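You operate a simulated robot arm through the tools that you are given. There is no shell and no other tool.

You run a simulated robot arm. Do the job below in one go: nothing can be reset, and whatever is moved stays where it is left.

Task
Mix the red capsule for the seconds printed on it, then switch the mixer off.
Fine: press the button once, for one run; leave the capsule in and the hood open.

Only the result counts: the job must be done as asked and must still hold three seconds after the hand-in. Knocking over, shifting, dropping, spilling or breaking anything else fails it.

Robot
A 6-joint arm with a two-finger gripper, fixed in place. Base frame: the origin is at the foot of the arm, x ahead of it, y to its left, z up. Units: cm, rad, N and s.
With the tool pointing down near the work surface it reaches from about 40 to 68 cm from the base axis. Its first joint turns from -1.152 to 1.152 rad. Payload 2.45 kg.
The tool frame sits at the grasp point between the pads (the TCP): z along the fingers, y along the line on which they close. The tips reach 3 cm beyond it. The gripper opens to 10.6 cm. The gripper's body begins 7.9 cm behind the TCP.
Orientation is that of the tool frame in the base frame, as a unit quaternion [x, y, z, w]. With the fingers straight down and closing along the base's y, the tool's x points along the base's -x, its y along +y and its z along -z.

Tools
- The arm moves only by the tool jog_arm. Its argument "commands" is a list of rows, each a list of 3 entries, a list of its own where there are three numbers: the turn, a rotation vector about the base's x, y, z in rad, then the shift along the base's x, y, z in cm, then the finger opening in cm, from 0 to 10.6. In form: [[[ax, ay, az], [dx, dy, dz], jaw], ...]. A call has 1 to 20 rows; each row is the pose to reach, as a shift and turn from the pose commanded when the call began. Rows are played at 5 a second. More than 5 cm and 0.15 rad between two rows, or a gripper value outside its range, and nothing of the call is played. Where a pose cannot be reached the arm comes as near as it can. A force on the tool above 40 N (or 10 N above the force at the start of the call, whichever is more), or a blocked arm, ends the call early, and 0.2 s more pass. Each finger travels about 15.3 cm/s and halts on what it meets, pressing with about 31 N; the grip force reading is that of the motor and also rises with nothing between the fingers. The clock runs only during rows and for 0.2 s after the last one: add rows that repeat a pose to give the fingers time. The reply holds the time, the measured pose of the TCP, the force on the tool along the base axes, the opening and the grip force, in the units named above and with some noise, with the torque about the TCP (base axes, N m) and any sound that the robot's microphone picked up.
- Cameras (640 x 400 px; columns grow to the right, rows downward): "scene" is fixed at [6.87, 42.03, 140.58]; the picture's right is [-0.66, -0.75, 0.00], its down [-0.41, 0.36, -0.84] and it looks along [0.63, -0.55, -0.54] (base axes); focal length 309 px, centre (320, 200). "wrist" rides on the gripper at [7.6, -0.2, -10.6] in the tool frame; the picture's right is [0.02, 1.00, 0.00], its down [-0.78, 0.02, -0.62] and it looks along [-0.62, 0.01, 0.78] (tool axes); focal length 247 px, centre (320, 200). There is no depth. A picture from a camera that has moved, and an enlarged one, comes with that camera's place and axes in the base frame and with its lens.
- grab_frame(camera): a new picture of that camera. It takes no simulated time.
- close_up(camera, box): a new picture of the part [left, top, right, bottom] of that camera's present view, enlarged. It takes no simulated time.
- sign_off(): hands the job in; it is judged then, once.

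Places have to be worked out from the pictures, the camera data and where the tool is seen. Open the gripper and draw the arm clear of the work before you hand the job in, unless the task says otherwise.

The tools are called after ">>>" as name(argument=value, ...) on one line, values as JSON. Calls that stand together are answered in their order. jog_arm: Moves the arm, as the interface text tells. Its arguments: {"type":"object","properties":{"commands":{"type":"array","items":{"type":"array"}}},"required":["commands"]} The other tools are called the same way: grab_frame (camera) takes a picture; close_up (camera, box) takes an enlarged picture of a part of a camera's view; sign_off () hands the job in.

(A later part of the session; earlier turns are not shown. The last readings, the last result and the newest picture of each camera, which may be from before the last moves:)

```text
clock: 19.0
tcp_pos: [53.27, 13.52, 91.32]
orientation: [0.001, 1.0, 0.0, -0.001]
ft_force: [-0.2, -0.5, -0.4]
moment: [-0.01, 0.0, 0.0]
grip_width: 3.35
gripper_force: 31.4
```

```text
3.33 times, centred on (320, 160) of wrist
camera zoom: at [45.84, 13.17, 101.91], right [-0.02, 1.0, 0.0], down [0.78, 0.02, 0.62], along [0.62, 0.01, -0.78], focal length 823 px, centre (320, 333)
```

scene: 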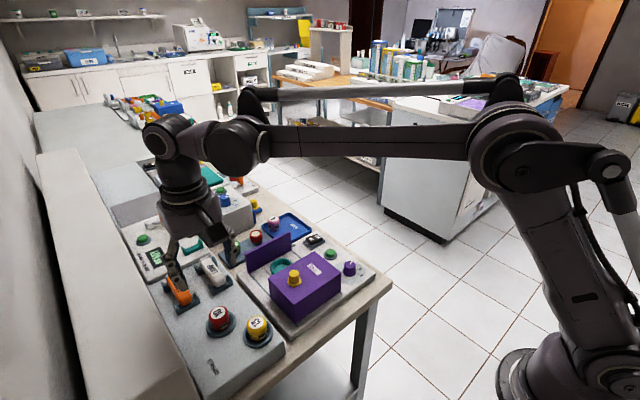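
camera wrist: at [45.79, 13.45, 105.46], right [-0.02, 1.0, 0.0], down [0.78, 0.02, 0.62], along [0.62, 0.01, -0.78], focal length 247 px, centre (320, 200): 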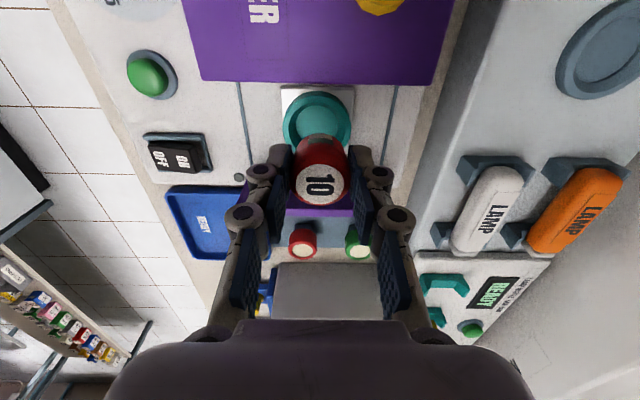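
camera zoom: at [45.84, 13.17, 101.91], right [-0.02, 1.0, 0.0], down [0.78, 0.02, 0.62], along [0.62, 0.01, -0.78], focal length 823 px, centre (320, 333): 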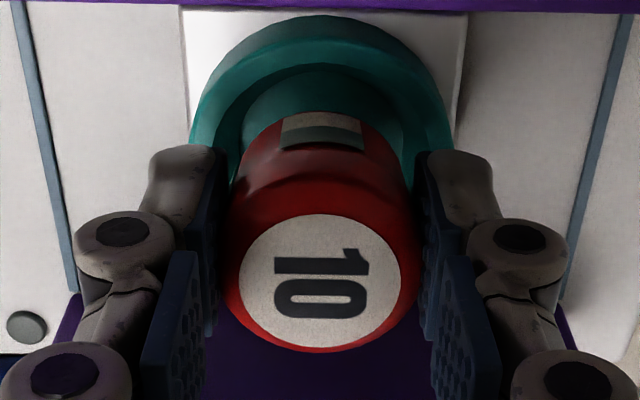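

The capsule is well centred sideways and the cup seems about 0.15 cm further in x. I lower into the cup in small steps, watching force.

>>> jog_arm(commands=[[[0, 0, 0], [0.15, 0, -0.5], 2.8], [[0, 0, 0], [0.15, 0, -1.0], 2.8], [[0, 0, 0], [0.15, 0, -1.35], 2.8], [[0, 0, 0], [0.15, 0, -1.35], 2.8]])

>>> close_up(camera="scene", box=[250, 225, 310, 280])

>>> close_up(camera="wrist", box=[260, 100, 380, 220])

```text
clock: 20.0
tcp_pos: [53.62, 13.53, 90.16]
orientation: [0.001, 1.0, 0.0, 0.0]
ft_force: [0.2, -0.4, 0.6]
moment: [0.01, 0.02, 0.02]
grip_width: 3.32
gripper_force: 30.7
```

```text
7.27 times, centred on (280, 252) of scene
camera zoom: at [6.87, 42.03, 140.58], right [-0.66, -0.75, 0.0], down [-0.41, 0.36, -0.84], along [0.63, -0.55, -0.54], focal length 2244 px, centre (611, -182)
```

zoom: 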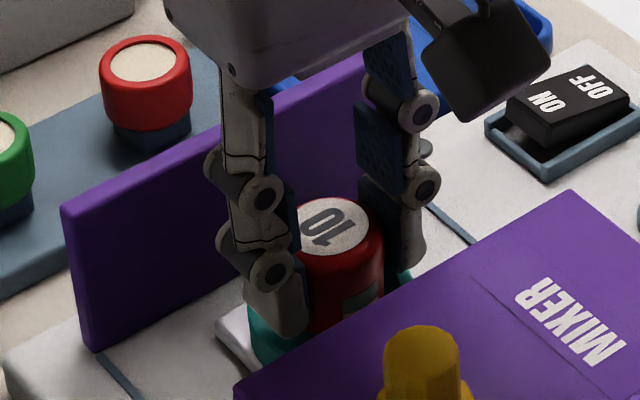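

```text
3.33 times, centred on (320, 160) of wrist
camera zoom: at [45.99, 13.19, 100.61], right [-0.02, 1.0, 0.0], down [0.78, 0.02, 0.62], along [0.62, 0.01, -0.78], focal length 823 px, centre (320, 333)
```

zoom: 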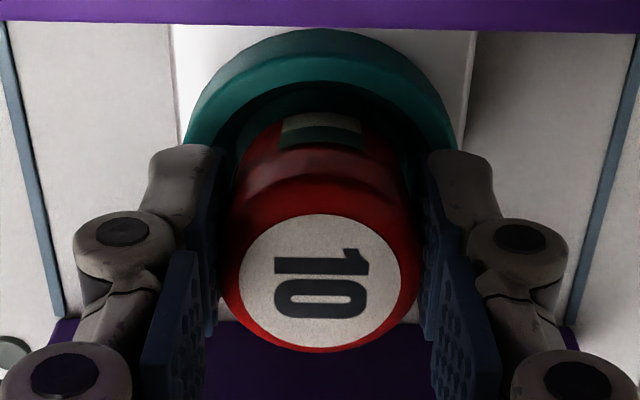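

No contact yet, and the capsule's lower end is within the rim. I lower further in tiny steps until something touches.

>>> jog_arm(commands=[[[0, 0, 0], [0, 0, -0.1], 2.8], [[0, 0, 0], [0, 0, -0.2], 2.8], [[0, 0, 0], [0, 0, -0.3], 2.8], [[0, 0, 0], [0, 0, -0.3], 2.8]])

```text
clock: 21.0
tcp_pos: [53.49, 13.53, 89.73]
orientation: [0.001, 1.0, -0.001, 0.001]
ft_force: [0.2, 0.4, -0.2]
moment: [0.0, -0.01, 0.01]
grip_width: 3.34
gripper_force: 31.3
```

Still no contact at TCP 89.75; I continue the small steps.

>>> jog_arm(commands=[[[0, 0, 0], [0, 0, -0.1], 2.8], [[0, 0, 0], [0, 0, -0.2], 2.8], [[0, 0, 0], [0, 0, -0.2], 2.8]])

>>> close_up(camera="scene", box=[250, 225, 310, 280])

>>> close_up(camera="wrist", box=[260, 100, 380, 220])

```text
clock: 21.8
tcp_pos: [53.5, 13.52, 89.51]
orientation: [0.0, 1.0, 0.0, -0.001]
ft_force: [-0.2, -0.3, -0.2]
moment: [0.01, -0.02, -0.01]
grip_width: 3.32
gripper_force: 30.9
```

```text
7.27 times, centred on (280, 252) of scene
camera zoom: at [6.87, 42.03, 140.58], right [-0.66, -0.75, 0.0], down [-0.41, 0.36, -0.84], along [0.63, -0.55, -0.54], focal length 2244 px, centre (611, -182)
```

zoom: 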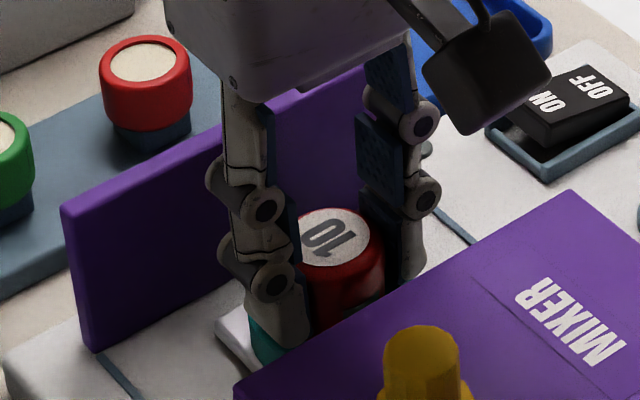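

```text
3.33 times, centred on (320, 160) of wrist
camera zoom: at [45.98, 13.2, 100.14], right [-0.02, 1.0, 0.0], down [0.78, 0.02, 0.62], along [0.62, 0.01, -0.78], focal length 823 px, centre (320, 333)
```

zoom: 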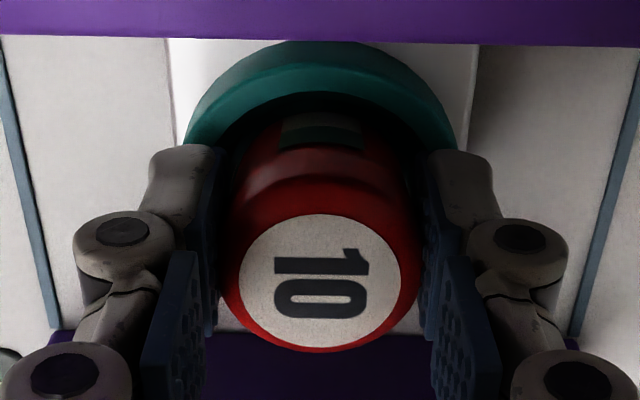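

Still free; the tips are now about level with the rim and the capsule's bottom is deep in the cup. I continue at 0.1 cm steps.

>>> jog_arm(commands=[[[0, 0, 0], [0, 0, -0.1], 2.8], [[0, 0, 0], [0, 0, -0.2], 2.8], [[0, 0, 0], [0, 0, -0.2], 2.8]])

```text
clock: 22.6
tcp_pos: [53.64, 13.48, 89.38]
orientation: [0.001, 1.0, 0.0, 0.0]
ft_force: [-0.2, -0.2, -0.1]
moment: [0.01, -0.03, -0.01]
grip_width: 3.31
gripper_force: 30.7
```

>>> jog_arm(commands=[[[0, 0, 0], [0, 0, -0.1], 2.8], [[0, 0, 0], [0, 0, -0.2], 2.8], [[0, 0, 0], [0, 0, -0.2], 2.8]])

>>> close_up(camera="wrist", box=[260, 100, 380, 220])

>>> close_up(camera="scene", box=[260, 240, 300, 275])

```text
clock: 23.4
tcp_pos: [53.62, 13.5, 89.18]
orientation: [0.001, 1.0, 0.0, 0.0]
ft_force: [-1.1, -0.1, -0.1]
moment: [0.0, 0.02, 0.02]
grip_width: 3.33
gripper_force: 30.8
```

```text
3.33 times, centred on (320, 160) of wrist
camera zoom: at [46.02, 13.19, 99.72], right [-0.02, 1.0, 0.0], down [0.78, 0.02, 0.62], along [0.62, 0.01, -0.78], focal length 823 px, centre (320, 333)
```

zoom: 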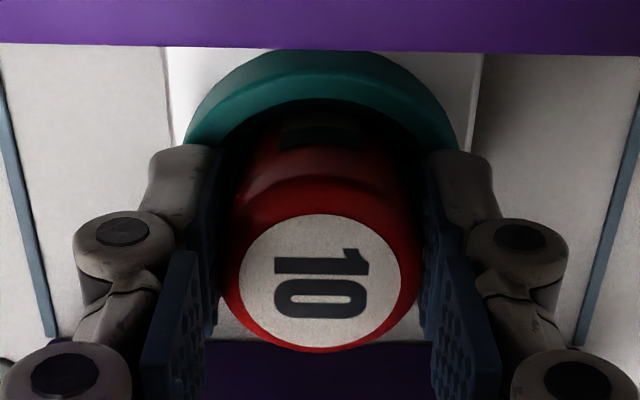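

```text
11.43 times, centred on (280, 258) of scene
camera zoom: at [6.87, 42.03, 140.58], right [-0.66, -0.75, 0.0], down [-0.41, 0.36, -0.84], along [0.63, -0.55, -0.54], focal length 3526 px, centre (777, -457)
```

zoom: 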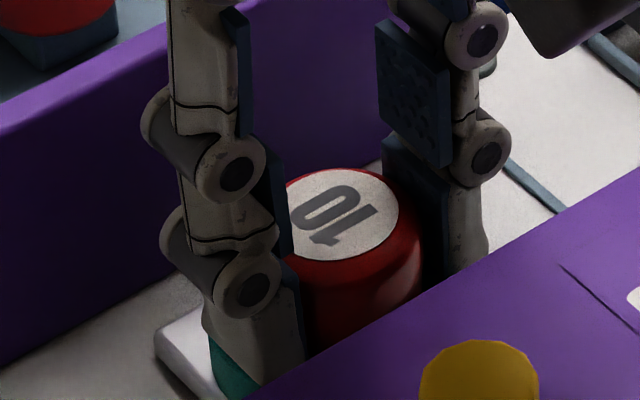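

No force yet; I keep going in small steps.

>>> jog_arm(commands=[[[0, 0, 0], [0, 0, -0.1], 2.8], [[0, 0, 0], [0, 0, -0.2], 2.8], [[0, 0, 0], [0, 0, -0.2], 2.8]])

```text
clock: 24.2
tcp_pos: [53.64, 13.61, 88.97]
orientation: [0.001, 1.0, 0.0, 0.001]
ft_force: [3.9, 1.3, 36.3]
moment: [-0.02, -0.12, 0.02]
grip_width: 3.32
gripper_force: 30.8
```

Contact is made (36 N upward). I back off 0.15 cm, then open slowly.

>>> jog_arm(commands=[[[0, 0, 0], [0, 0, 0.15], 2.8], [[0, 0, 0], [0, 0, 0.15], 2.8]])

```text
clock: 24.8
tcp_pos: [53.63, 13.45, 89.07]
orientation: [0.0, 1.0, 0.0, 0.0]
ft_force: [2.0, -0.1, 14.0]
moment: [-0.02, -0.12, 0.0]
grip_width: 3.33
gripper_force: 31.3
```

>>> jog_arm(commands=[[[0, 0, 0], [0, 0, 0.08], 2.8], [[0, 0, 0], [0, 0, 0.08], 3.6], [[0, 0, 0], [0, 0, 0.08], 4.4], [[0, 0, 0], [0, 0, 0.08], 5.2], [[0, 0, 0], [0, 0, 0.08], 5.6], [[0, 0, 0], [0, 0, 0.08], 5.6]])

>>> close_up(camera="wrist", box=[240, 90, 400, 230])

>>> close_up(camera="scene", box=[250, 225, 310, 280])

```text
clock: 26.2
tcp_pos: [53.64, 13.5, 89.2]
orientation: [0.001, 1.0, 0.0, 0.001]
ft_force: [-0.9, -0.2, 0.9]
moment: [0.02, -0.01, -0.01]
grip_width: 5.61
gripper_force: 0.0
```

```text
2.86 times, centred on (320, 160) of wrist
camera zoom: at [45.99, 13.21, 99.77], right [-0.02, 1.0, 0.0], down [0.78, 0.02, 0.62], along [0.62, 0.01, -0.78], focal length 706 px, centre (320, 314)
```

zoom: 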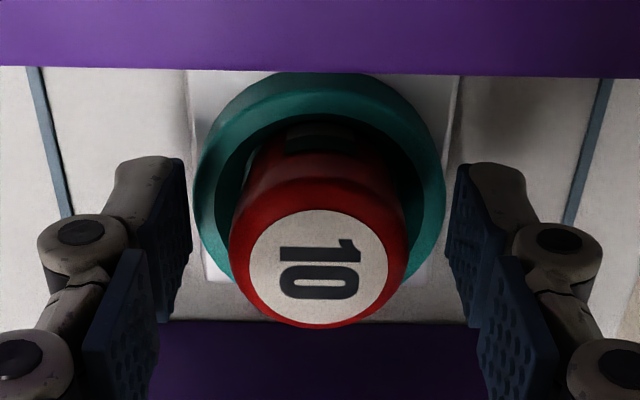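

```text
7.27 times, centred on (280, 252) of scene
camera zoom: at [6.87, 42.03, 140.58], right [-0.66, -0.75, 0.0], down [-0.41, 0.36, -0.84], along [0.63, -0.55, -0.54], focal length 2244 px, centre (611, -182)
```

zoom: 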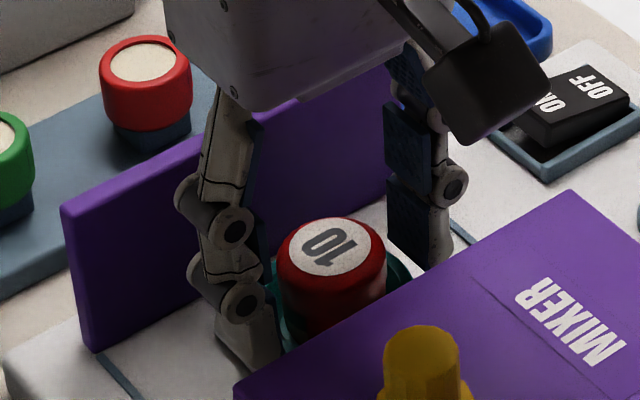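

The capsule stands upright in the cup. I lift straight up and go to view the hood knob.

>>> jog_arm(commands=[[[0, 0, 0], [0, 0, 2], 5.6], [[0, 0, 0], [0, 0, 5], 5.6], [[0, 0, 0], [0, 0, 9], 5.6], [[0, 0, 0], [-3, 1, 13], 5.6], [[0, 0, 0], [-6, 2, 14], 5.6], [[0, 0, 0], [-8.7, 2.8, 14], 5.6], [[0, 0, 0], [-8.7, 2.8, 14], 5.6]])

>>> grab_frame(camera="wrist")

>>> close_up(camera="scene", box=[230, 220, 350, 320])

>>> close_up(camera="wrist", box=[240, 20, 420, 140])

```text
refused: row 4 steps farther than a row can; nothing moved
```

```text
taken
camera wrist: at [45.99, 13.21, 99.77], right [-0.02, 1.0, 0.0], down [0.78, 0.02, 0.62], along [0.62, 0.01, -0.78], focal length 247 px, centre (320, 200)
```

wrist: 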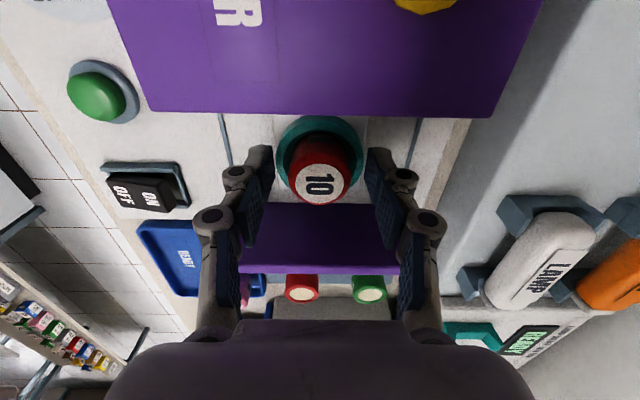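

```text
4.00 times, centred on (290, 270) of scene
camera zoom: at [6.87, 42.03, 140.58], right [-0.66, -0.75, 0.0], down [-0.41, 0.36, -0.84], along [0.63, -0.55, -0.54], focal length 1234 px, centre (440, -80)
```

zoom: 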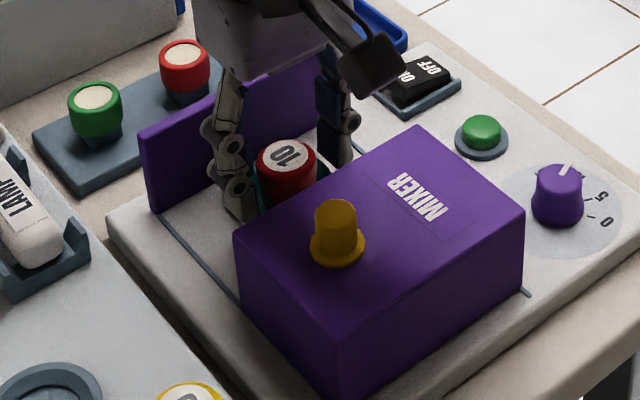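

```text
3.33 times, centred on (330, 80) of wrist
camera zoom: at [45.99, 13.21, 99.77], right [-0.02, 1.0, 0.0], down [0.78, 0.02, 0.62], along [0.62, 0.01, -0.78], focal length 823 px, centre (287, 600)
```

zoom: 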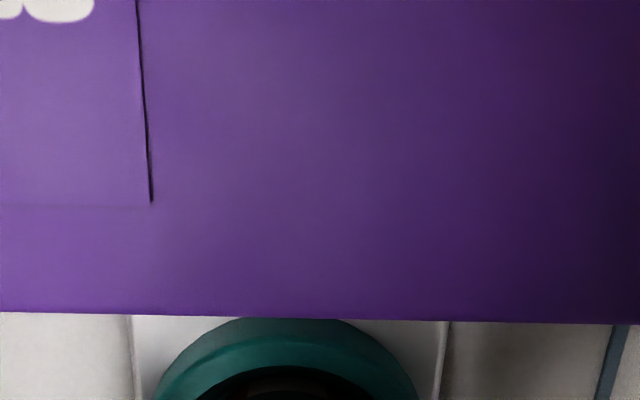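

That call was refused for one oversized step; I redo it with smaller steps.

>>> jog_arm(commands=[[[0, 0, 0], [0, 0, 2], 5.6], [[0, 0, 0], [0, 0, 5], 5.6], [[0, 0, 0], [0, 0, 9], 5.6], [[0, 0, 0], [-2.5, 0.8, 12], 5.6], [[0, 0, 0], [-5.5, 1.8, 14], 5.6], [[0, 0, 0], [-8.7, 2.8, 14], 5.6], [[0, 0, 0], [-8.7, 2.8, 14], 5.6]])

>>> grab_frame(camera="wrist")

>>> close_up(camera="scene", box=[250, 220, 330, 300])

>>> close_up(camera="wrist", box=[240, 30, 420, 150])

```text
clock: 27.8
tcp_pos: [44.85, 16.19, 103.15]
orientation: [0.001, 1.0, 0.001, 0.0]
ft_force: [-0.4, -0.2, -0.2]
moment: [0.03, 0.02, 0.02]
grip_width: 5.63
gripper_force: 0.1
```

```text
taken
camera wrist: at [37.28, 15.99, 113.71], right [-0.02, 1.0, 0.0], down [0.78, 0.02, 0.62], along [0.62, 0.01, -0.78], focal length 247 px, centre (320, 200)
```

wrist: 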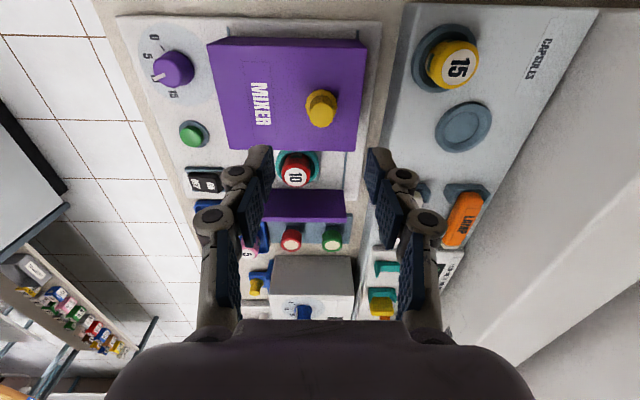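

```text
5.00 times, centred on (290, 260) of scene
camera zoom: at [6.87, 42.03, 140.58], right [-0.66, -0.75, 0.0], down [-0.41, 0.36, -0.84], along [0.63, -0.55, -0.54], focal length 1543 px, centre (470, -100)
```

zoom: 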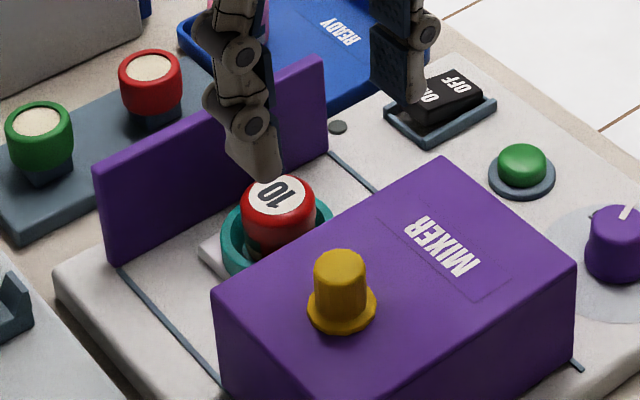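

```text
3.33 times, centred on (330, 90) of wrist
camera zoom: at [37.28, 15.99, 113.71], right [-0.02, 1.0, 0.0], down [0.78, 0.02, 0.62], along [0.62, 0.01, -0.78], focal length 823 px, centre (287, 567)
```

zoom: 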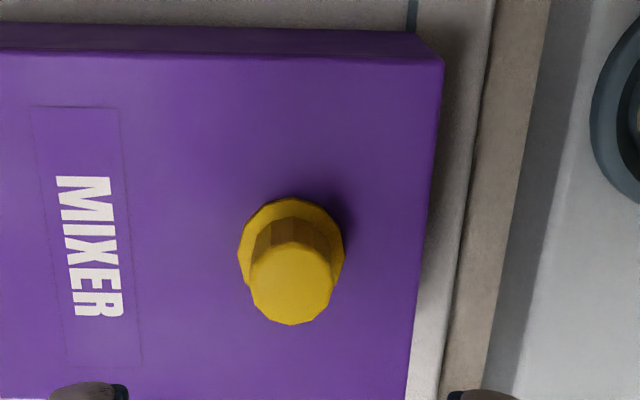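

The capsule sits properly in the cup. The hood knob's stem is about 2.1 cm wide at (44.7, 16.15) with its top at z≈93; I descend so the tips stop just above its flange and grip it.

>>> jog_arm(commands=[[[0, 0, 0], [-0.2, -0.1, -3], 5.6], [[0, 0, 0], [-0.2, -0.1, -6], 5.6], [[0, 0, 0], [-0.2, -0.1, -8], 5.6], [[0, 0, 0], [-0.2, -0.1, -9.3], 5.6], [[0, 0, 0], [-0.2, -0.1, -9.3], 4.5], [[0, 0, 0], [-0.2, -0.1, -9.3], 3], [[0, 0, 0], [-0.2, -0.1, -9.3], 1.6], [[0, 0, 0], [-0.2, -0.1, -9.3], 1.6], [[0, 0, 0], [-0.2, -0.1, -9.3], 1.6]])

>>> grab_frame(camera="wrist")

>>> close_up(camera="scene", box=[240, 220, 340, 310])

```text
clock: 29.8
tcp_pos: [44.82, 16.33, 93.89]
orientation: [0.0, 1.0, 0.002, 0.0]
ft_force: [0.5, 16.2, -5.6]
moment: [0.47, -0.1, 0.02]
grip_width: 2.11
gripper_force: 44.9
```

```text
taken
camera wrist: at [37.12, 16.04, 104.42], right [-0.02, 1.0, 0.0], down [0.78, 0.02, 0.62], along [0.62, 0.02, -0.78], focal length 247 px, centre (320, 200)
```

wrist: 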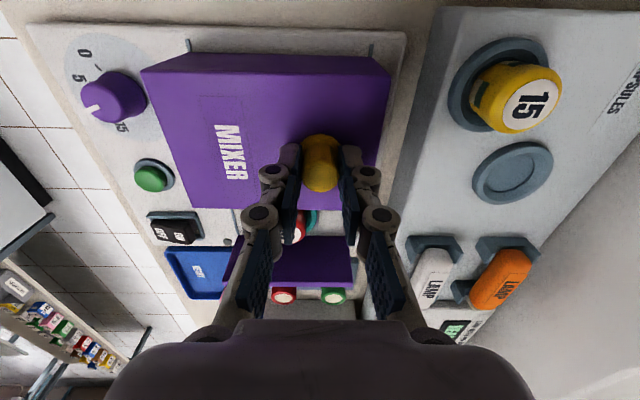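

```text
4.44 times, centred on (290, 265) of scene
camera zoom: at [6.88, 42.08, 140.57], right [-0.66, -0.75, 0.0], down [-0.41, 0.36, -0.84], along [0.63, -0.55, -0.54], focal length 1371 px, centre (453, -89)
```

zoom: 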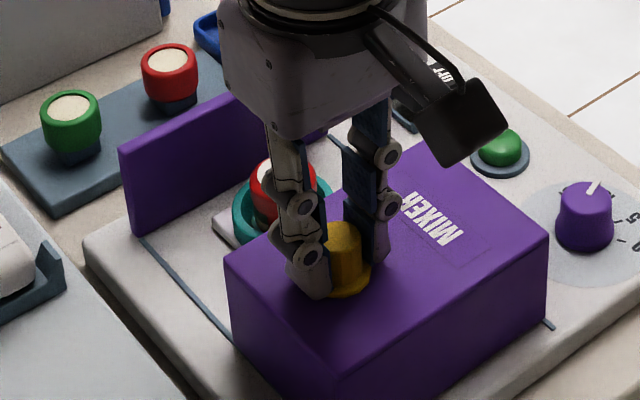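

The knob is gripped at 2.1 cm with a +y load, so I shift 0.28 in y to relieve it and start sliding the hood in +x.

>>> jog_arm(commands=[[[0, 0, 0], [0, 0.28, 0.05], 1.6], [[0, 0, 0], [0.4, 0.28, 0.05], 1.6], [[0, 0, 0], [0.8, 0.28, 0.05], 1.6], [[0, 0, 0], [1.2, 0.28, 0.05], 1.6], [[0, 0, 0], [1.6, 0.28, 0.05], 1.6], [[0, 0, 0], [2.0, 0.28, 0.05], 1.6], [[0, 0, 0], [2.0, 0.28, 0.05], 1.6]])

>>> close_up(camera="scene", box=[240, 220, 340, 310])

```text
clock: 31.4
tcp_pos: [46.82, 16.41, 93.79]
orientation: [0.001, 1.0, -0.001, 0.0]
ft_force: [0.0, -4.8, -38.8]
moment: [-0.12, 0.18, -0.01]
grip_width: 2.14
gripper_force: 45.0
```

```text
4.44 times, centred on (290, 265) of scene
camera zoom: at [6.93, 42.04, 140.58], right [-0.66, -0.75, 0.0], down [-0.41, 0.36, -0.84], along [0.63, -0.55, -0.54], focal length 1371 px, centre (453, -89)
```

zoom: 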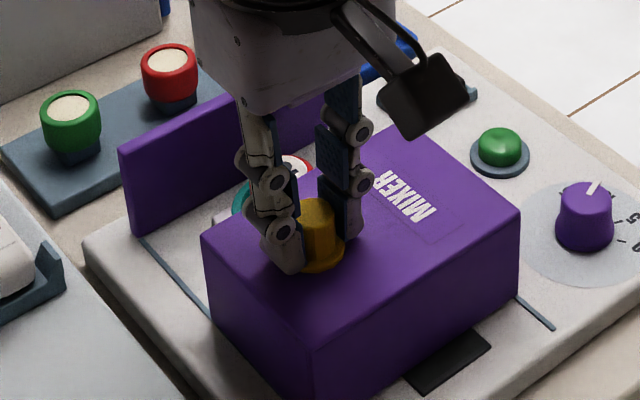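

The hood slides freely along its rails, but a downward pull of about 39 N built up. I lower 0.25 cm and continue sliding.

>>> jog_arm(commands=[[[0, 0, 0], [0, 0, -0.15], 1.6], [[0, 0, 0], [0.4, 0, -0.2], 1.6], [[0, 0, 0], [0.8, 0, -0.2], 1.6], [[0, 0, 0], [1.2, 0, -0.2], 1.6], [[0, 0, 0], [1.6, 0, -0.2], 1.6], [[0, 0, 0], [1.6, 0, -0.2], 1.6]])

```text
clock: 32.8
tcp_pos: [48.39, 16.34, 93.93]
orientation: [0.001, 1.0, 0.0, 0.001]
ft_force: [-0.1, -13.0, 37.5]
moment: [-0.38, 0.49, -0.04]
grip_width: 2.11
gripper_force: 45.2
```

Vertical load flipped to +37 N, so the right height is about midway; I raise 0.1 and ease y by -0.1 before sliding on.

>>> jog_arm(commands=[[[0, 0, 0], [0, -0.1, 0.1], 1.6], [[0, 0, 0], [0, -0.1, 0.1], 1.6]])

```text
clock: 33.4
tcp_pos: [48.36, 16.47, 93.9]
orientation: [-0.001, 1.0, 0.001, 0.001]
ft_force: [0.4, -7.8, 21.3]
moment: [-0.23, -0.02, 0.02]
grip_width: 2.11
gripper_force: 45.3
```

>>> jog_arm(commands=[[[0, 0, 0], [0, -0.1, 0.1], 1.6], [[0, 0, 0], [0.5, -0.1, 0.1], 1.6], [[0, 0, 0], [1.0, -0.1, 0.1], 1.6], [[0, 0, 0], [1.5, -0.1, 0.1], 1.6], [[0, 0, 0], [1.5, -0.1, 0.1], 1.6]])

>>> close_up(camera="scene", box=[240, 220, 340, 310])

```text
clock: 34.6
tcp_pos: [49.93, 16.36, 93.89]
orientation: [0.0, 1.0, 0.001, 0.0]
ft_force: [0.0, 5.1, -32.1]
moment: [0.17, -0.33, -0.03]
grip_width: 2.11
gripper_force: 45.2
```

```text
4.44 times, centred on (290, 265) of scene
camera zoom: at [6.92, 42.07, 140.57], right [-0.66, -0.75, 0.0], down [-0.41, 0.36, -0.84], along [0.63, -0.55, -0.54], focal length 1371 px, centre (453, -89)
```

zoom: 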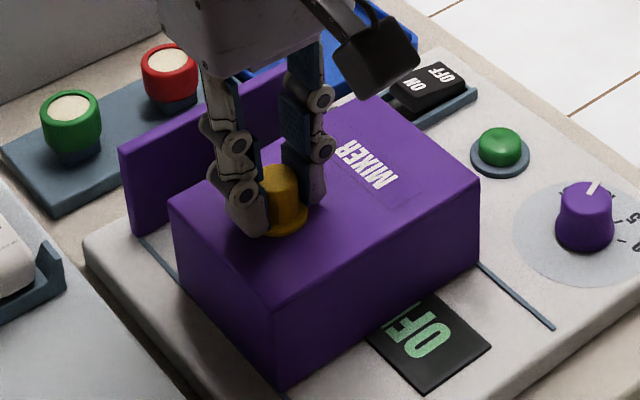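

A display behind the hood reads "OFF" as it's uncovered. About 4 cm of travel remain; I ease down 0.1 and continue.

>>> jog_arm(commands=[[[0, 0, 0], [0, -0.05, -0.1], 1.6], [[0, 0, 0], [0.4, -0.05, -0.1], 1.6], [[0, 0, 0], [0.8, -0.05, -0.1], 1.6], [[0, 0, 0], [1.2, -0.05, -0.1], 1.6], [[0, 0, 0], [1.2, -0.05, -0.1], 1.6]])

```text
clock: 35.8
tcp_pos: [51.13, 16.32, 93.78]
orientation: [0.0, 1.0, 0.001, -0.001]
ft_force: [-0.7, 15.5, -9.4]
moment: [0.34, 0.1, 0.02]
grip_width: 2.12
gripper_force: 45.1
```

>>> jog_arm(commands=[[[0, 0, 0], [0, 0.15, -0.03], 1.6], [[0, 0, 0], [0.4, 0.15, -0.03], 1.6], [[0, 0, 0], [0.8, 0.15, -0.03], 1.6], [[0, 0, 0], [1.2, 0.15, -0.03], 1.6], [[0, 0, 0], [1.6, 0.15, -0.03], 1.6], [[0, 0, 0], [1.6, 0.15, -0.03], 1.6]])

>>> close_up(camera="scene", box=[240, 220, 340, 310])

```text
clock: 37.2
tcp_pos: [52.65, 16.4, 93.86]
orientation: [0.0, 1.0, 0.0, 0.0]
ft_force: [-0.4, 8.7, 4.4]
moment: [0.21, 0.31, 0.06]
grip_width: 2.13
gripper_force: 44.8
```

```text
4.44 times, centred on (290, 265) of scene
camera zoom: at [6.87, 42.05, 140.58], right [-0.66, -0.75, 0.0], down [-0.41, 0.36, -0.84], along [0.63, -0.55, -0.54], focal length 1371 px, centre (453, -89)
```

zoom: 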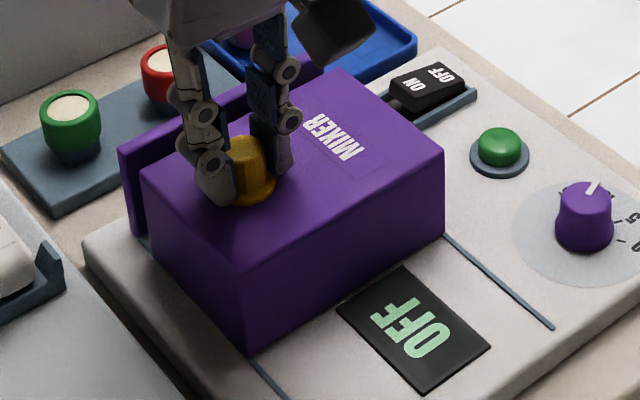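

Only about 1.3 cm remains to the end panel; I slide the last part in small steps until it stops.

>>> jog_arm(commands=[[[0, 0, 0], [0.3, 0.1, 0], 1.6], [[0, 0, 0], [0.6, 0.1, 0], 1.6], [[0, 0, 0], [0.9, 0.1, 0], 1.6], [[0, 0, 0], [1.2, 0.1, 0], 1.6], [[0, 0, 0], [1.4, 0.1, 0], 1.6], [[0, 0, 0], [1.6, 0.1, 0], 1.6], [[0, 0, 0], [1.6, 0.1, 0], 1.6]])

>>> close_up(camera="scene", box=[240, 220, 340, 310])

```text
clock: 38.8
tcp_pos: [54.06, 16.42, 93.77]
orientation: [0.001, 1.0, -0.002, 0.0]
ft_force: [-12.2, -4.5, 6.4]
moment: [-0.13, -0.13, 0.01]
grip_width: 2.07
gripper_force: 44.5
```

```text
4.44 times, centred on (290, 265) of scene
camera zoom: at [6.83, 42.02, 140.59], right [-0.66, -0.75, 0.0], down [-0.41, 0.36, -0.84], along [0.63, -0.55, -0.54], focal length 1371 px, centre (453, -89)
```

zoom: 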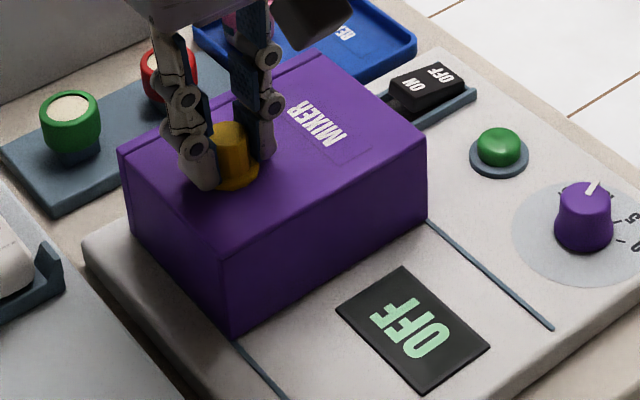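

The hood has met the end panel (-12 N). I release the knob, rise, and move over toward the rocker for a look.

>>> jog_arm(commands=[[[0, 0, 0], [-0.12, 0, 0], 1.6], [[0, 0, 0], [-0.12, 0, 0], 2.6], [[0, 0, 0], [-0.12, 0, 0], 4], [[0, 0, 0], [-0.12, 0, 0], 4.6], [[0, 0, 0], [-0.12, 0, 3], 4.6], [[0, 0, 0], [-0.12, 0, 7], 4.6], [[0, 0, 0], [-1.5, -4, 9], 3], [[0, 0, 0], [-3, -8, 9], 1], [[0, 0, 0], [-4.5, -12, 9], 0], [[0, 0, 0], [-5, -15, 9], 0], [[0, 0, 0], [-5, -15, 9], 0]])

>>> grab_frame(camera="wrist")

>>> close_up(camera="scene", box=[240, 220, 370, 310])

```text
clock: 41.2
tcp_pos: [49.27, 1.34, 102.8]
orientation: [0.0, 1.0, 0.0, 0.0]
ft_force: [-0.1, 0.1, -0.1]
moment: [0.02, 0.0, 0.02]
grip_width: 0.0
gripper_force: 28.7
```

```text
taken
camera wrist: at [41.61, 1.16, 113.38], right [-0.02, 1.0, 0.0], down [0.78, 0.02, 0.62], along [0.62, 0.01, -0.78], focal length 247 px, centre (320, 200)
```

wrist: 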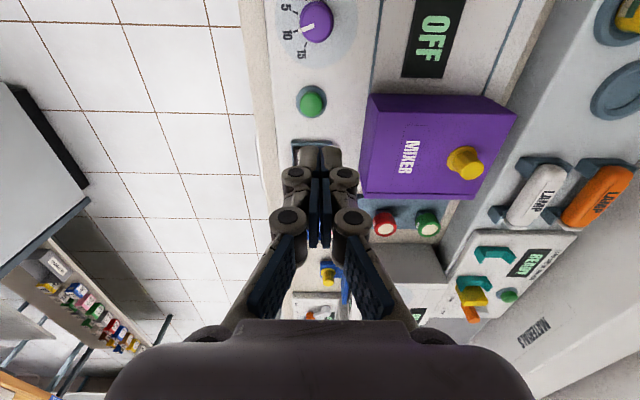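

```text
4.44 times, centred on (305, 265) of scene
camera zoom: at [6.87, 42.03, 140.58], right [-0.66, -0.75, 0.0], down [-0.41, 0.36, -0.84], along [0.63, -0.55, -0.54], focal length 1371 px, centre (387, -89)
```

zoom: 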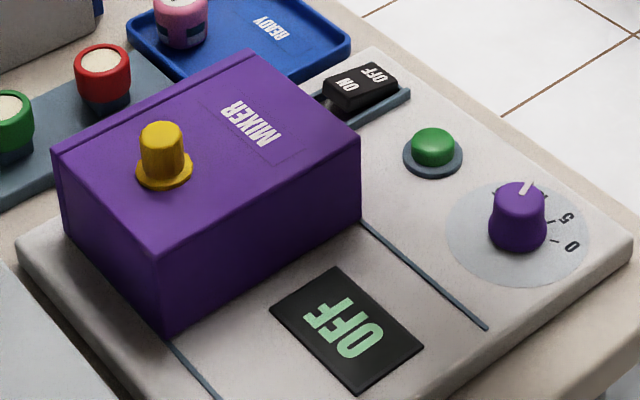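

The hood is closed and the display reads OFF. The gripper hides the rocker here, so I sidestep to see it.

>>> jog_arm(commands=[[[0, 0, 0], [1, 3.5, 0], 0], [[0, 0, 0], [1, 7.5, 0], 0], [[0, 0, 0], [1, 7.5, 0], 0]])

>>> close_up(camera="wrist", box=[220, 90, 300, 170])

>>> close_up(camera="scene", box=[295, 225, 345, 265])

```text
clock: 42.0
tcp_pos: [50.44, 9.1, 102.75]
orientation: [0.001, 1.0, 0.0, 0.0]
ft_force: [0.1, -0.1, 0.0]
moment: [-0.02, 0.01, -0.03]
grip_width: 0.0
gripper_force: 29.0
```

```text
5.00 times, centred on (260, 130) of wrist
camera zoom: at [42.67, 8.76, 113.43], right [-0.02, 1.0, 0.0], down [0.78, 0.02, 0.62], along [0.62, 0.01, -0.78], focal length 1235 px, centre (620, 550)
```

zoom: 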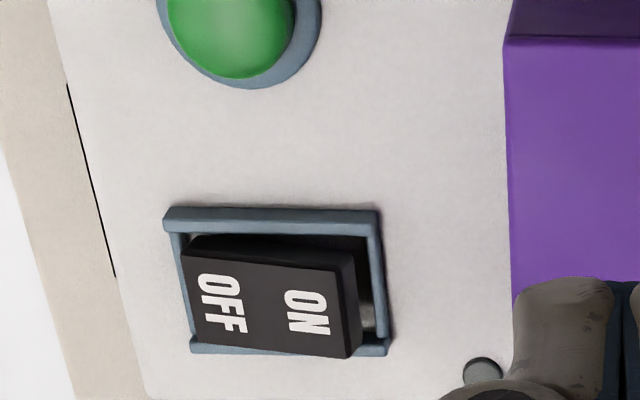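

```text
10.00 times, centred on (320, 245) of scene
camera zoom: at [6.87, 42.04, 140.58], right [-0.66, -0.75, 0.0], down [-0.41, 0.36, -0.84], along [0.63, -0.55, -0.54], focal length 3086 px, centre (320, -250)
```

zoom: 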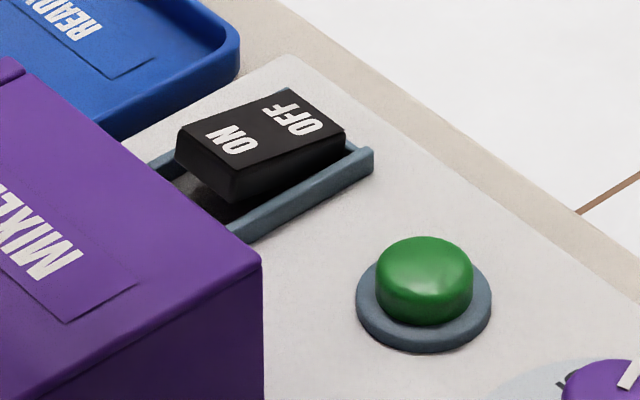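

The ON half is at about (57.5, 1.2), its surface at z≈85.6. With closed fingers I move above it and descend to z 89.5.

>>> jog_arm(commands=[[[0, 0, 0], [2, -2, 0], 0], [[0, 0, 0], [4.5, -5, 0], 0], [[0, 0, 0], [7.3, -7.6, 0], 0], [[0, 0, 0], [7.3, -7.6, -4], 0], [[0, 0, 0], [7.3, -7.6, -8], 0], [[0, 0, 0], [7.3, -7.6, -11.5], 0], [[0, 0, 0], [7.3, -7.6, -13], 0], [[0, 0, 0], [7.3, -7.6, -13], 0]])

>>> close_up(camera="wrist", box=[240, 90, 400, 230])

>>> close_up(camera="scene", box=[285, 215, 345, 265])

```text
clock: 43.8
tcp_pos: [57.57, 1.36, 89.78]
orientation: [0.0, 1.0, 0.0, 0.0]
ft_force: [-0.3, 0.5, 0.3]
moment: [0.01, 0.01, -0.03]
grip_width: 0.0
gripper_force: 28.4
```

```text
2.86 times, centred on (320, 160) of wrist
camera zoom: at [49.89, 1.07, 100.32], right [-0.02, 1.0, 0.0], down [0.78, 0.02, 0.62], along [0.62, 0.01, -0.78], focal length 706 px, centre (320, 314)
```

zoom: 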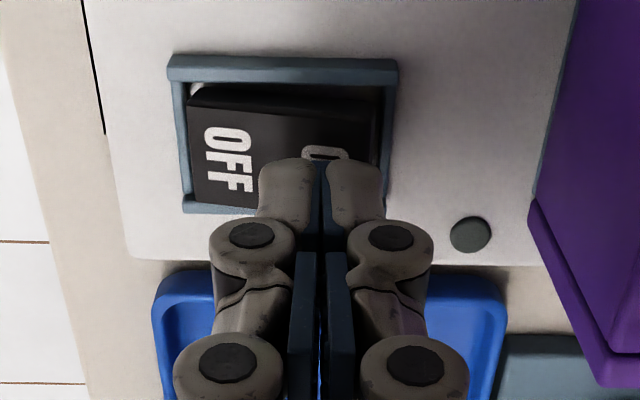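

```text
8.00 times, centred on (315, 240) of scene
camera zoom: at [6.87, 42.03, 140.58], right [-0.66, -0.75, 0.0], down [-0.41, 0.36, -0.84], along [0.63, -0.55, -0.54], focal length 2468 px, centre (360, -120)
```

zoom: 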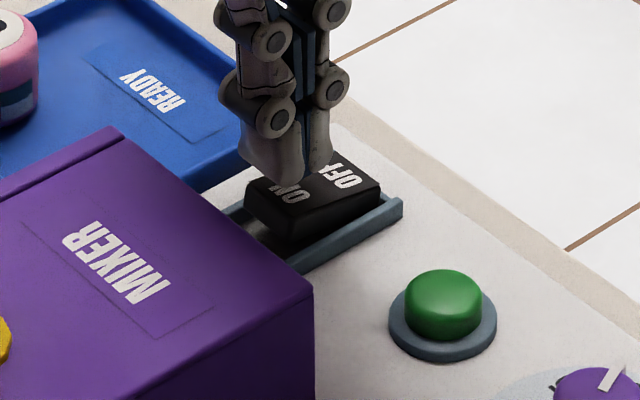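

The tips hang just above the ON half; I shift slightly to (-0.3, +0.2) and press down in small steps.

>>> jog_arm(commands=[[[0, 0, 0], [-0.3, 0.2, 0], 0], [[0, 0, 0], [-0.3, 0.2, -0.5], 0], [[0, 0, 0], [-0.3, 0.2, -1.0], 0], [[0, 0, 0], [-0.3, 0.2, -1.3], 0], [[0, 0, 0], [-0.3, 0.2, -1.6], 0]])

>>> close_up(camera="scene", box=[265, 215, 345, 305])

```text
clock: 45.0
tcp_pos: [57.09, 1.56, 88.28]
orientation: [0.0, 1.0, 0.001, 0.001]
ft_force: [0.4, 3.4, 25.2]
moment: [-0.12, 0.03, -0.02]
grip_width: 0.01
gripper_force: 28.1
```

```text
4.44 times, centred on (305, 260) of scene
camera zoom: at [6.83, 42.04, 140.58], right [-0.66, -0.75, 0.0], down [-0.41, 0.36, -0.84], along [0.63, -0.55, -0.54], focal length 1371 px, centre (387, -67)
```

zoom: 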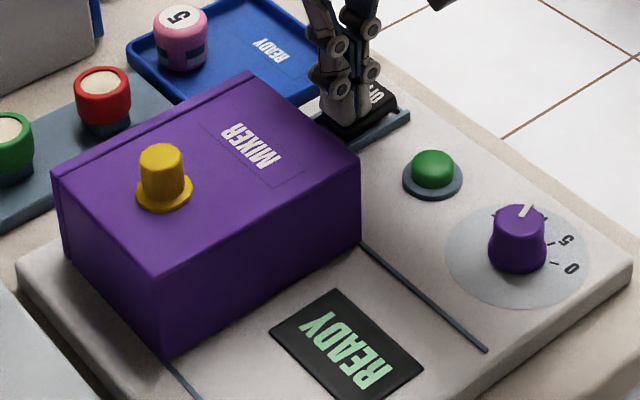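

The display now reads READY. I lift off the rocker and move over the green button, near (50.6, 0.4), top z≈84.9.

>>> jog_arm(commands=[[[0, 0, 0], [0, 0, 1], 0], [[0, 0, 0], [0, 0, 4], 0], [[0, 0, 0], [-3.3, -0.5, 5], 0], [[0, 0, 0], [-6.6, -1.1, 4], 0], [[0, 0, 0], [-6.6, -1.1, 1.5], 0], [[0, 0, 0], [-6.6, -1.1, 1.5], 0]])

>>> close_up(camera="wrist", box=[240, 90, 400, 230])

>>> close_up(camera="scene", box=[265, 215, 365, 305])

```text
clock: 46.4
tcp_pos: [50.68, 0.42, 89.73]
orientation: [0.001, 1.0, -0.001, 0.001]
ft_force: [0.2, -1.0, -0.3]
moment: [0.02, 0.01, 0.0]
grip_width: 0.02
gripper_force: 28.9
```

```text
2.86 times, centred on (320, 160) of wrist
camera zoom: at [42.96, 0.17, 100.29], right [-0.02, 1.0, 0.0], down [0.78, 0.02, 0.62], along [0.62, 0.01, -0.78], focal length 706 px, centre (320, 314)
```

zoom: 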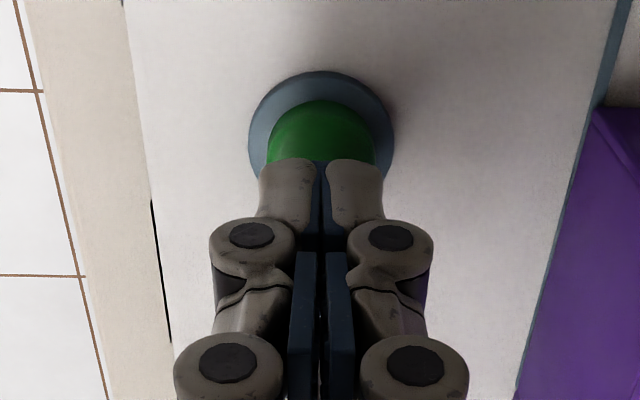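

```text
4.44 times, centred on (315, 260) of scene
camera zoom: at [6.87, 42.03, 140.58], right [-0.66, -0.75, 0.0], down [-0.41, 0.36, -0.84], along [0.63, -0.55, -0.54], focal length 1371 px, centre (342, -67)
```

zoom: 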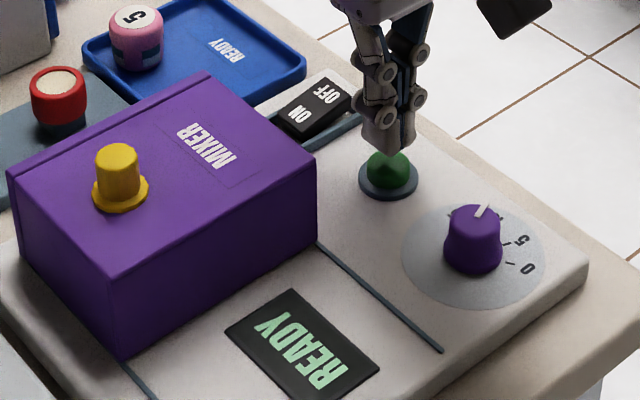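

The tips are centred over the button. I press down in small steps and lift off in the same call.

>>> jog_arm(commands=[[[0, 0, 0], [0, -0.1, -0.8], 0], [[0, 0, 0], [0, -0.1, -1.4], 0], [[0, 0, 0], [0, -0.1, -1.7], 0], [[0, 0, 0], [0, -0.1, -1.9], 0], [[0, 0, 0], [0, -0.1, -2.1], 0]])

>>> close_up(camera="scene", box=[265, 215, 365, 305])

```text
clock: 47.6
tcp_pos: [50.56, 0.27, 87.54]
orientation: [0.0, 1.0, 0.0, 0.0]
ft_force: [0.9, -2.0, 3.4]
moment: [-0.04, -0.03, 0.02]
grip_width: 0.63
gripper_force: 29.1
heard: click
```

```text
4.44 times, centred on (315, 260) of scene
camera zoom: at [6.87, 42.03, 140.59], right [-0.66, -0.75, 0.0], down [-0.41, 0.36, -0.84], along [0.63, -0.55, -0.54], focal length 1371 px, centre (342, -67)
```

zoom: 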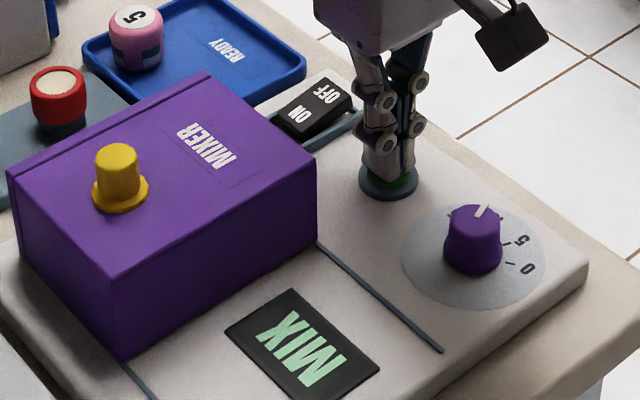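

A click was heard and the display says MIX, so the run has started. I lift off and wait clear.

>>> jog_arm(commands=[[[0, 0, 0], [0, 0, 1], 0], [[0, 0, 0], [0, 0, 4], 0], [[0, 0, 0], [0, 0, 8], 0], [[0, 0, 0], [0, 0, 12], 0], [[0, 0, 0], [0, 0, 14], 0], [[0, 0, 0], [0, 0, 14], 0], [[0, 0, 0], [0, 0, 14], 0], [[0, 0, 0], [0, 0, 14], 0], [[0, 0, 0], [0, 0, 14], 0], [[0, 0, 0], [0, 0, 14], 0]])

>>> close_up(camera="scene", box=[265, 215, 365, 305])

```text
clock: 49.8
tcp_pos: [50.65, 0.3, 101.68]
orientation: [0.002, 1.0, 0.0, 0.0]
ft_force: [0.2, -0.5, 0.0]
moment: [-0.01, -0.01, -0.01]
grip_width: 0.01
gripper_force: 28.6
```

```text
4.44 times, centred on (315, 260) of scene
camera zoom: at [6.87, 42.03, 140.58], right [-0.66, -0.75, 0.0], down [-0.41, 0.36, -0.84], along [0.63, -0.55, -0.54], focal length 1371 px, centre (342, -67)
```

zoom: 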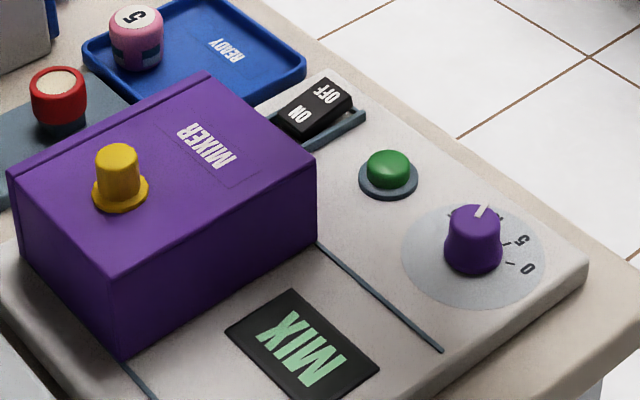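

Still mixing. I use the wait to move over the hood knob at its new place, about (54.1, 16.4), staying high.

>>> jog_arm(commands=[[[0, 0, 0], [1, 4, 0], 2], [[0, 0, 0], [2, 8, 0], 4], [[0, 0, 0], [3, 12, 0], 5], [[0, 0, 0], [3.5, 16.06, 0], 5], [[0, 0, 0], [3.5, 16.06, 0], 5], [[0, 0, 0], [3.5, 16.06, 0], 5], [[0, 0, 0], [3.5, 16.06, 0], 5], [[0, 0, 0], [3.5, 16.06, 0], 5], [[0, 0, 0], [3.5, 16.06, 0], 5], [[0, 0, 0], [3.5, 16.06, 0], 5], [[0, 0, 0], [3.5, 16.06, 0], 5], [[0, 0, 0], [3.5, 16.06, 0], 5], [[0, 0, 0], [3.5, 16.06, 0], 5], [[0, 0, 0], [3.5, 16.06, 0], 5], [[0, 0, 0], [3.5, 16.06, 0], 5]])

>>> close_up(camera="scene", box=[265, 215, 365, 305])

>>> grab_frame(camera="wrist")

```text
clock: 53.0
tcp_pos: [54.1, 16.45, 101.5]
orientation: [-0.001, 1.0, 0.0, 0.0]
ft_force: [0.3, -0.3, 0.4]
moment: [-0.02, -0.01, 0.0]
grip_width: 4.99
gripper_force: 0.1
```

```text
4.44 times, centred on (315, 260) of scene
camera zoom: at [6.87, 42.03, 140.58], right [-0.66, -0.75, 0.0], down [-0.41, 0.36, -0.84], along [0.63, -0.55, -0.54], focal length 1371 px, centre (342, -67)
```

zoom: 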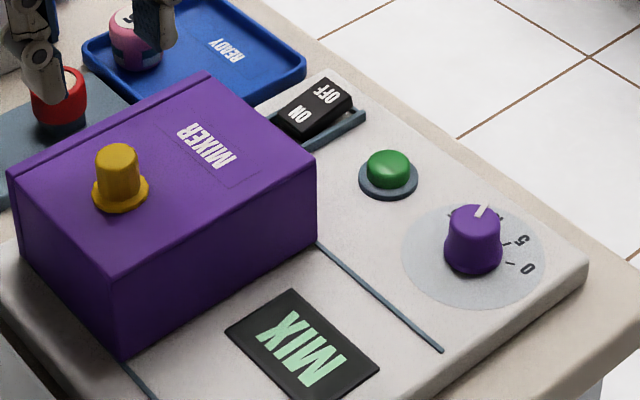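

```text
taken
camera wrist: at [46.55, 16.15, 112.22], right [-0.02, 1.0, 0.0], down [0.78, 0.02, 0.62], along [0.62, 0.01, -0.78], focal length 247 px, centre (320, 200)
```

wrist: 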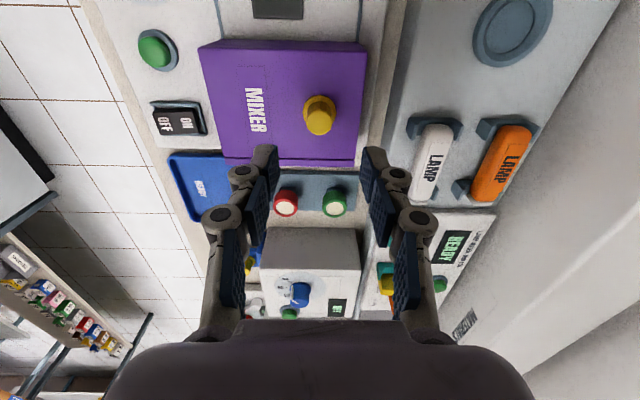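

Still MIX at 53.0 s; I wait in place another 4 s.

>>> jog_arm(commands=[[[0, 0, 0], [0, 0, 0], 5], [[0, 0, 0], [0, 0, 0], 5], [[0, 0, 0], [0, 0, 0], 5], [[0, 0, 0], [0, 0, 0], 5], [[0, 0, 0], [0, 0, 0], 5], [[0, 0, 0], [0, 0, 0], 5], [[0, 0, 0], [0, 0, 0], 5], [[0, 0, 0], [0, 0, 0], 5], [[0, 0, 0], [0, 0, 0], 5], [[0, 0, 0], [0, 0, 0], 5], [[0, 0, 0], [0, 0, 0], 5], [[0, 0, 0], [0, 0, 0], 5], [[0, 0, 0], [0, 0, 0], 5], [[0, 0, 0], [0, 0, 0], 5], [[0, 0, 0], [0, 0, 0], 5], [[0, 0, 0], [0, 0, 0], 5], [[0, 0, 0], [0, 0, 0], 5], [[0, 0, 0], [0, 0, 0], 5], [[0, 0, 0], [0, 0, 0], 5], [[0, 0, 0], [0, 0, 0], 5]])

>>> close_up(camera="scene", box=[265, 215, 365, 305])

```text
clock: 57.2
tcp_pos: [54.15, 16.38, 101.69]
orientation: [0.0, 1.0, 0.0, 0.0]
ft_force: [0.3, 0.1, -0.6]
moment: [0.04, -0.05, 0.01]
grip_width: 5.01
gripper_force: 0.1
```

```text
4.44 times, centred on (315, 260) of scene
camera zoom: at [6.87, 42.03, 140.58], right [-0.66, -0.75, 0.0], down [-0.41, 0.36, -0.84], along [0.63, -0.55, -0.54], focal length 1371 px, centre (342, -67)
```

zoom: 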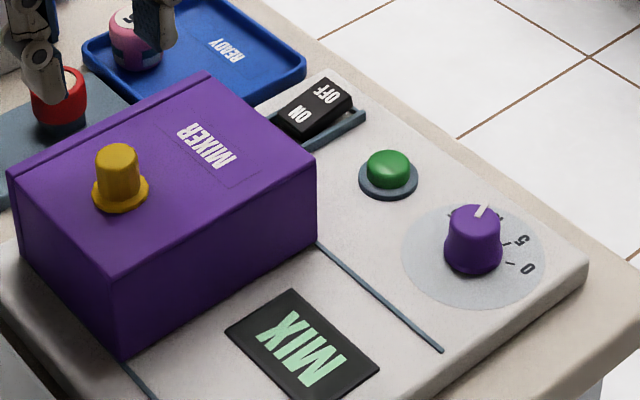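

Still MIX at 57.2 s, close to the expected end; I wait another 0.6 s.

>>> jog_arm(commands=[[[0, 0, 0], [0, 0, 0], 5], [[0, 0, 0], [0, 0, 0], 5]])

>>> close_up(camera="scene", box=[265, 215, 365, 305])

```text
clock: 57.8
tcp_pos: [54.2, 16.44, 101.78]
orientation: [0.0, 1.0, 0.0, 0.0]
ft_force: [0.0, 0.1, -0.1]
moment: [0.01, 0.0, 0.0]
grip_width: 5.02
gripper_force: 0.0
```

```text
4.44 times, centred on (315, 260) of scene
camera zoom: at [6.87, 42.03, 140.58], right [-0.66, -0.75, 0.0], down [-0.41, 0.36, -0.84], along [0.63, -0.55, -0.54], focal length 1371 px, centre (342, -67)
```

zoom: 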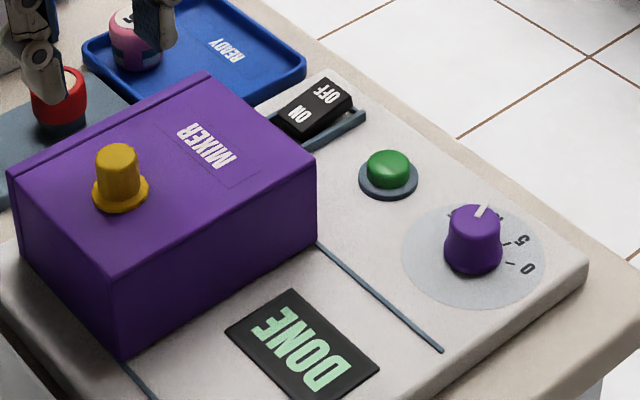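

DONE is displayed. Now I descend onto the hood knob and grip it to open the hood again.

>>> jog_arm(commands=[[[0, 0, 0], [0, 0, -3], 5], [[0, 0, 0], [0, 0, -6], 5], [[0, 0, 0], [0, 0, -7.8], 5], [[0, 0, 0], [0, 0, -7.8], 4], [[0, 0, 0], [0, 0, -7.8], 2.6], [[0, 0, 0], [0, 0, -7.8], 1.6], [[0, 0, 0], [0, 0, -7.8], 1.6], [[0, 0, 0], [0, 0, -7.8], 1.6]])

>>> close_up(camera="scene", box=[245, 215, 345, 305])

```text
clock: 59.6
tcp_pos: [54.19, 16.37, 93.92]
orientation: [0.0, 1.0, 0.0, 0.0]
ft_force: [-1.5, -4.5, -5.6]
moment: [-0.12, 0.02, 0.02]
grip_width: 2.13
gripper_force: 44.5
```

```text
4.44 times, centred on (295, 260) of scene
camera zoom: at [6.88, 42.02, 140.59], right [-0.66, -0.75, 0.0], down [-0.41, 0.36, -0.84], along [0.63, -0.55, -0.54], focal length 1371 px, centre (431, -67)
```

zoom: 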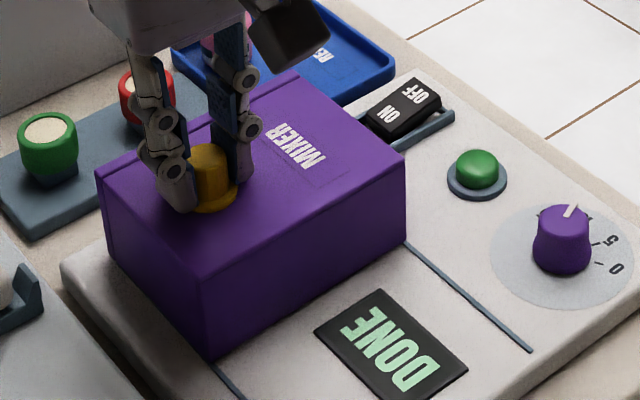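

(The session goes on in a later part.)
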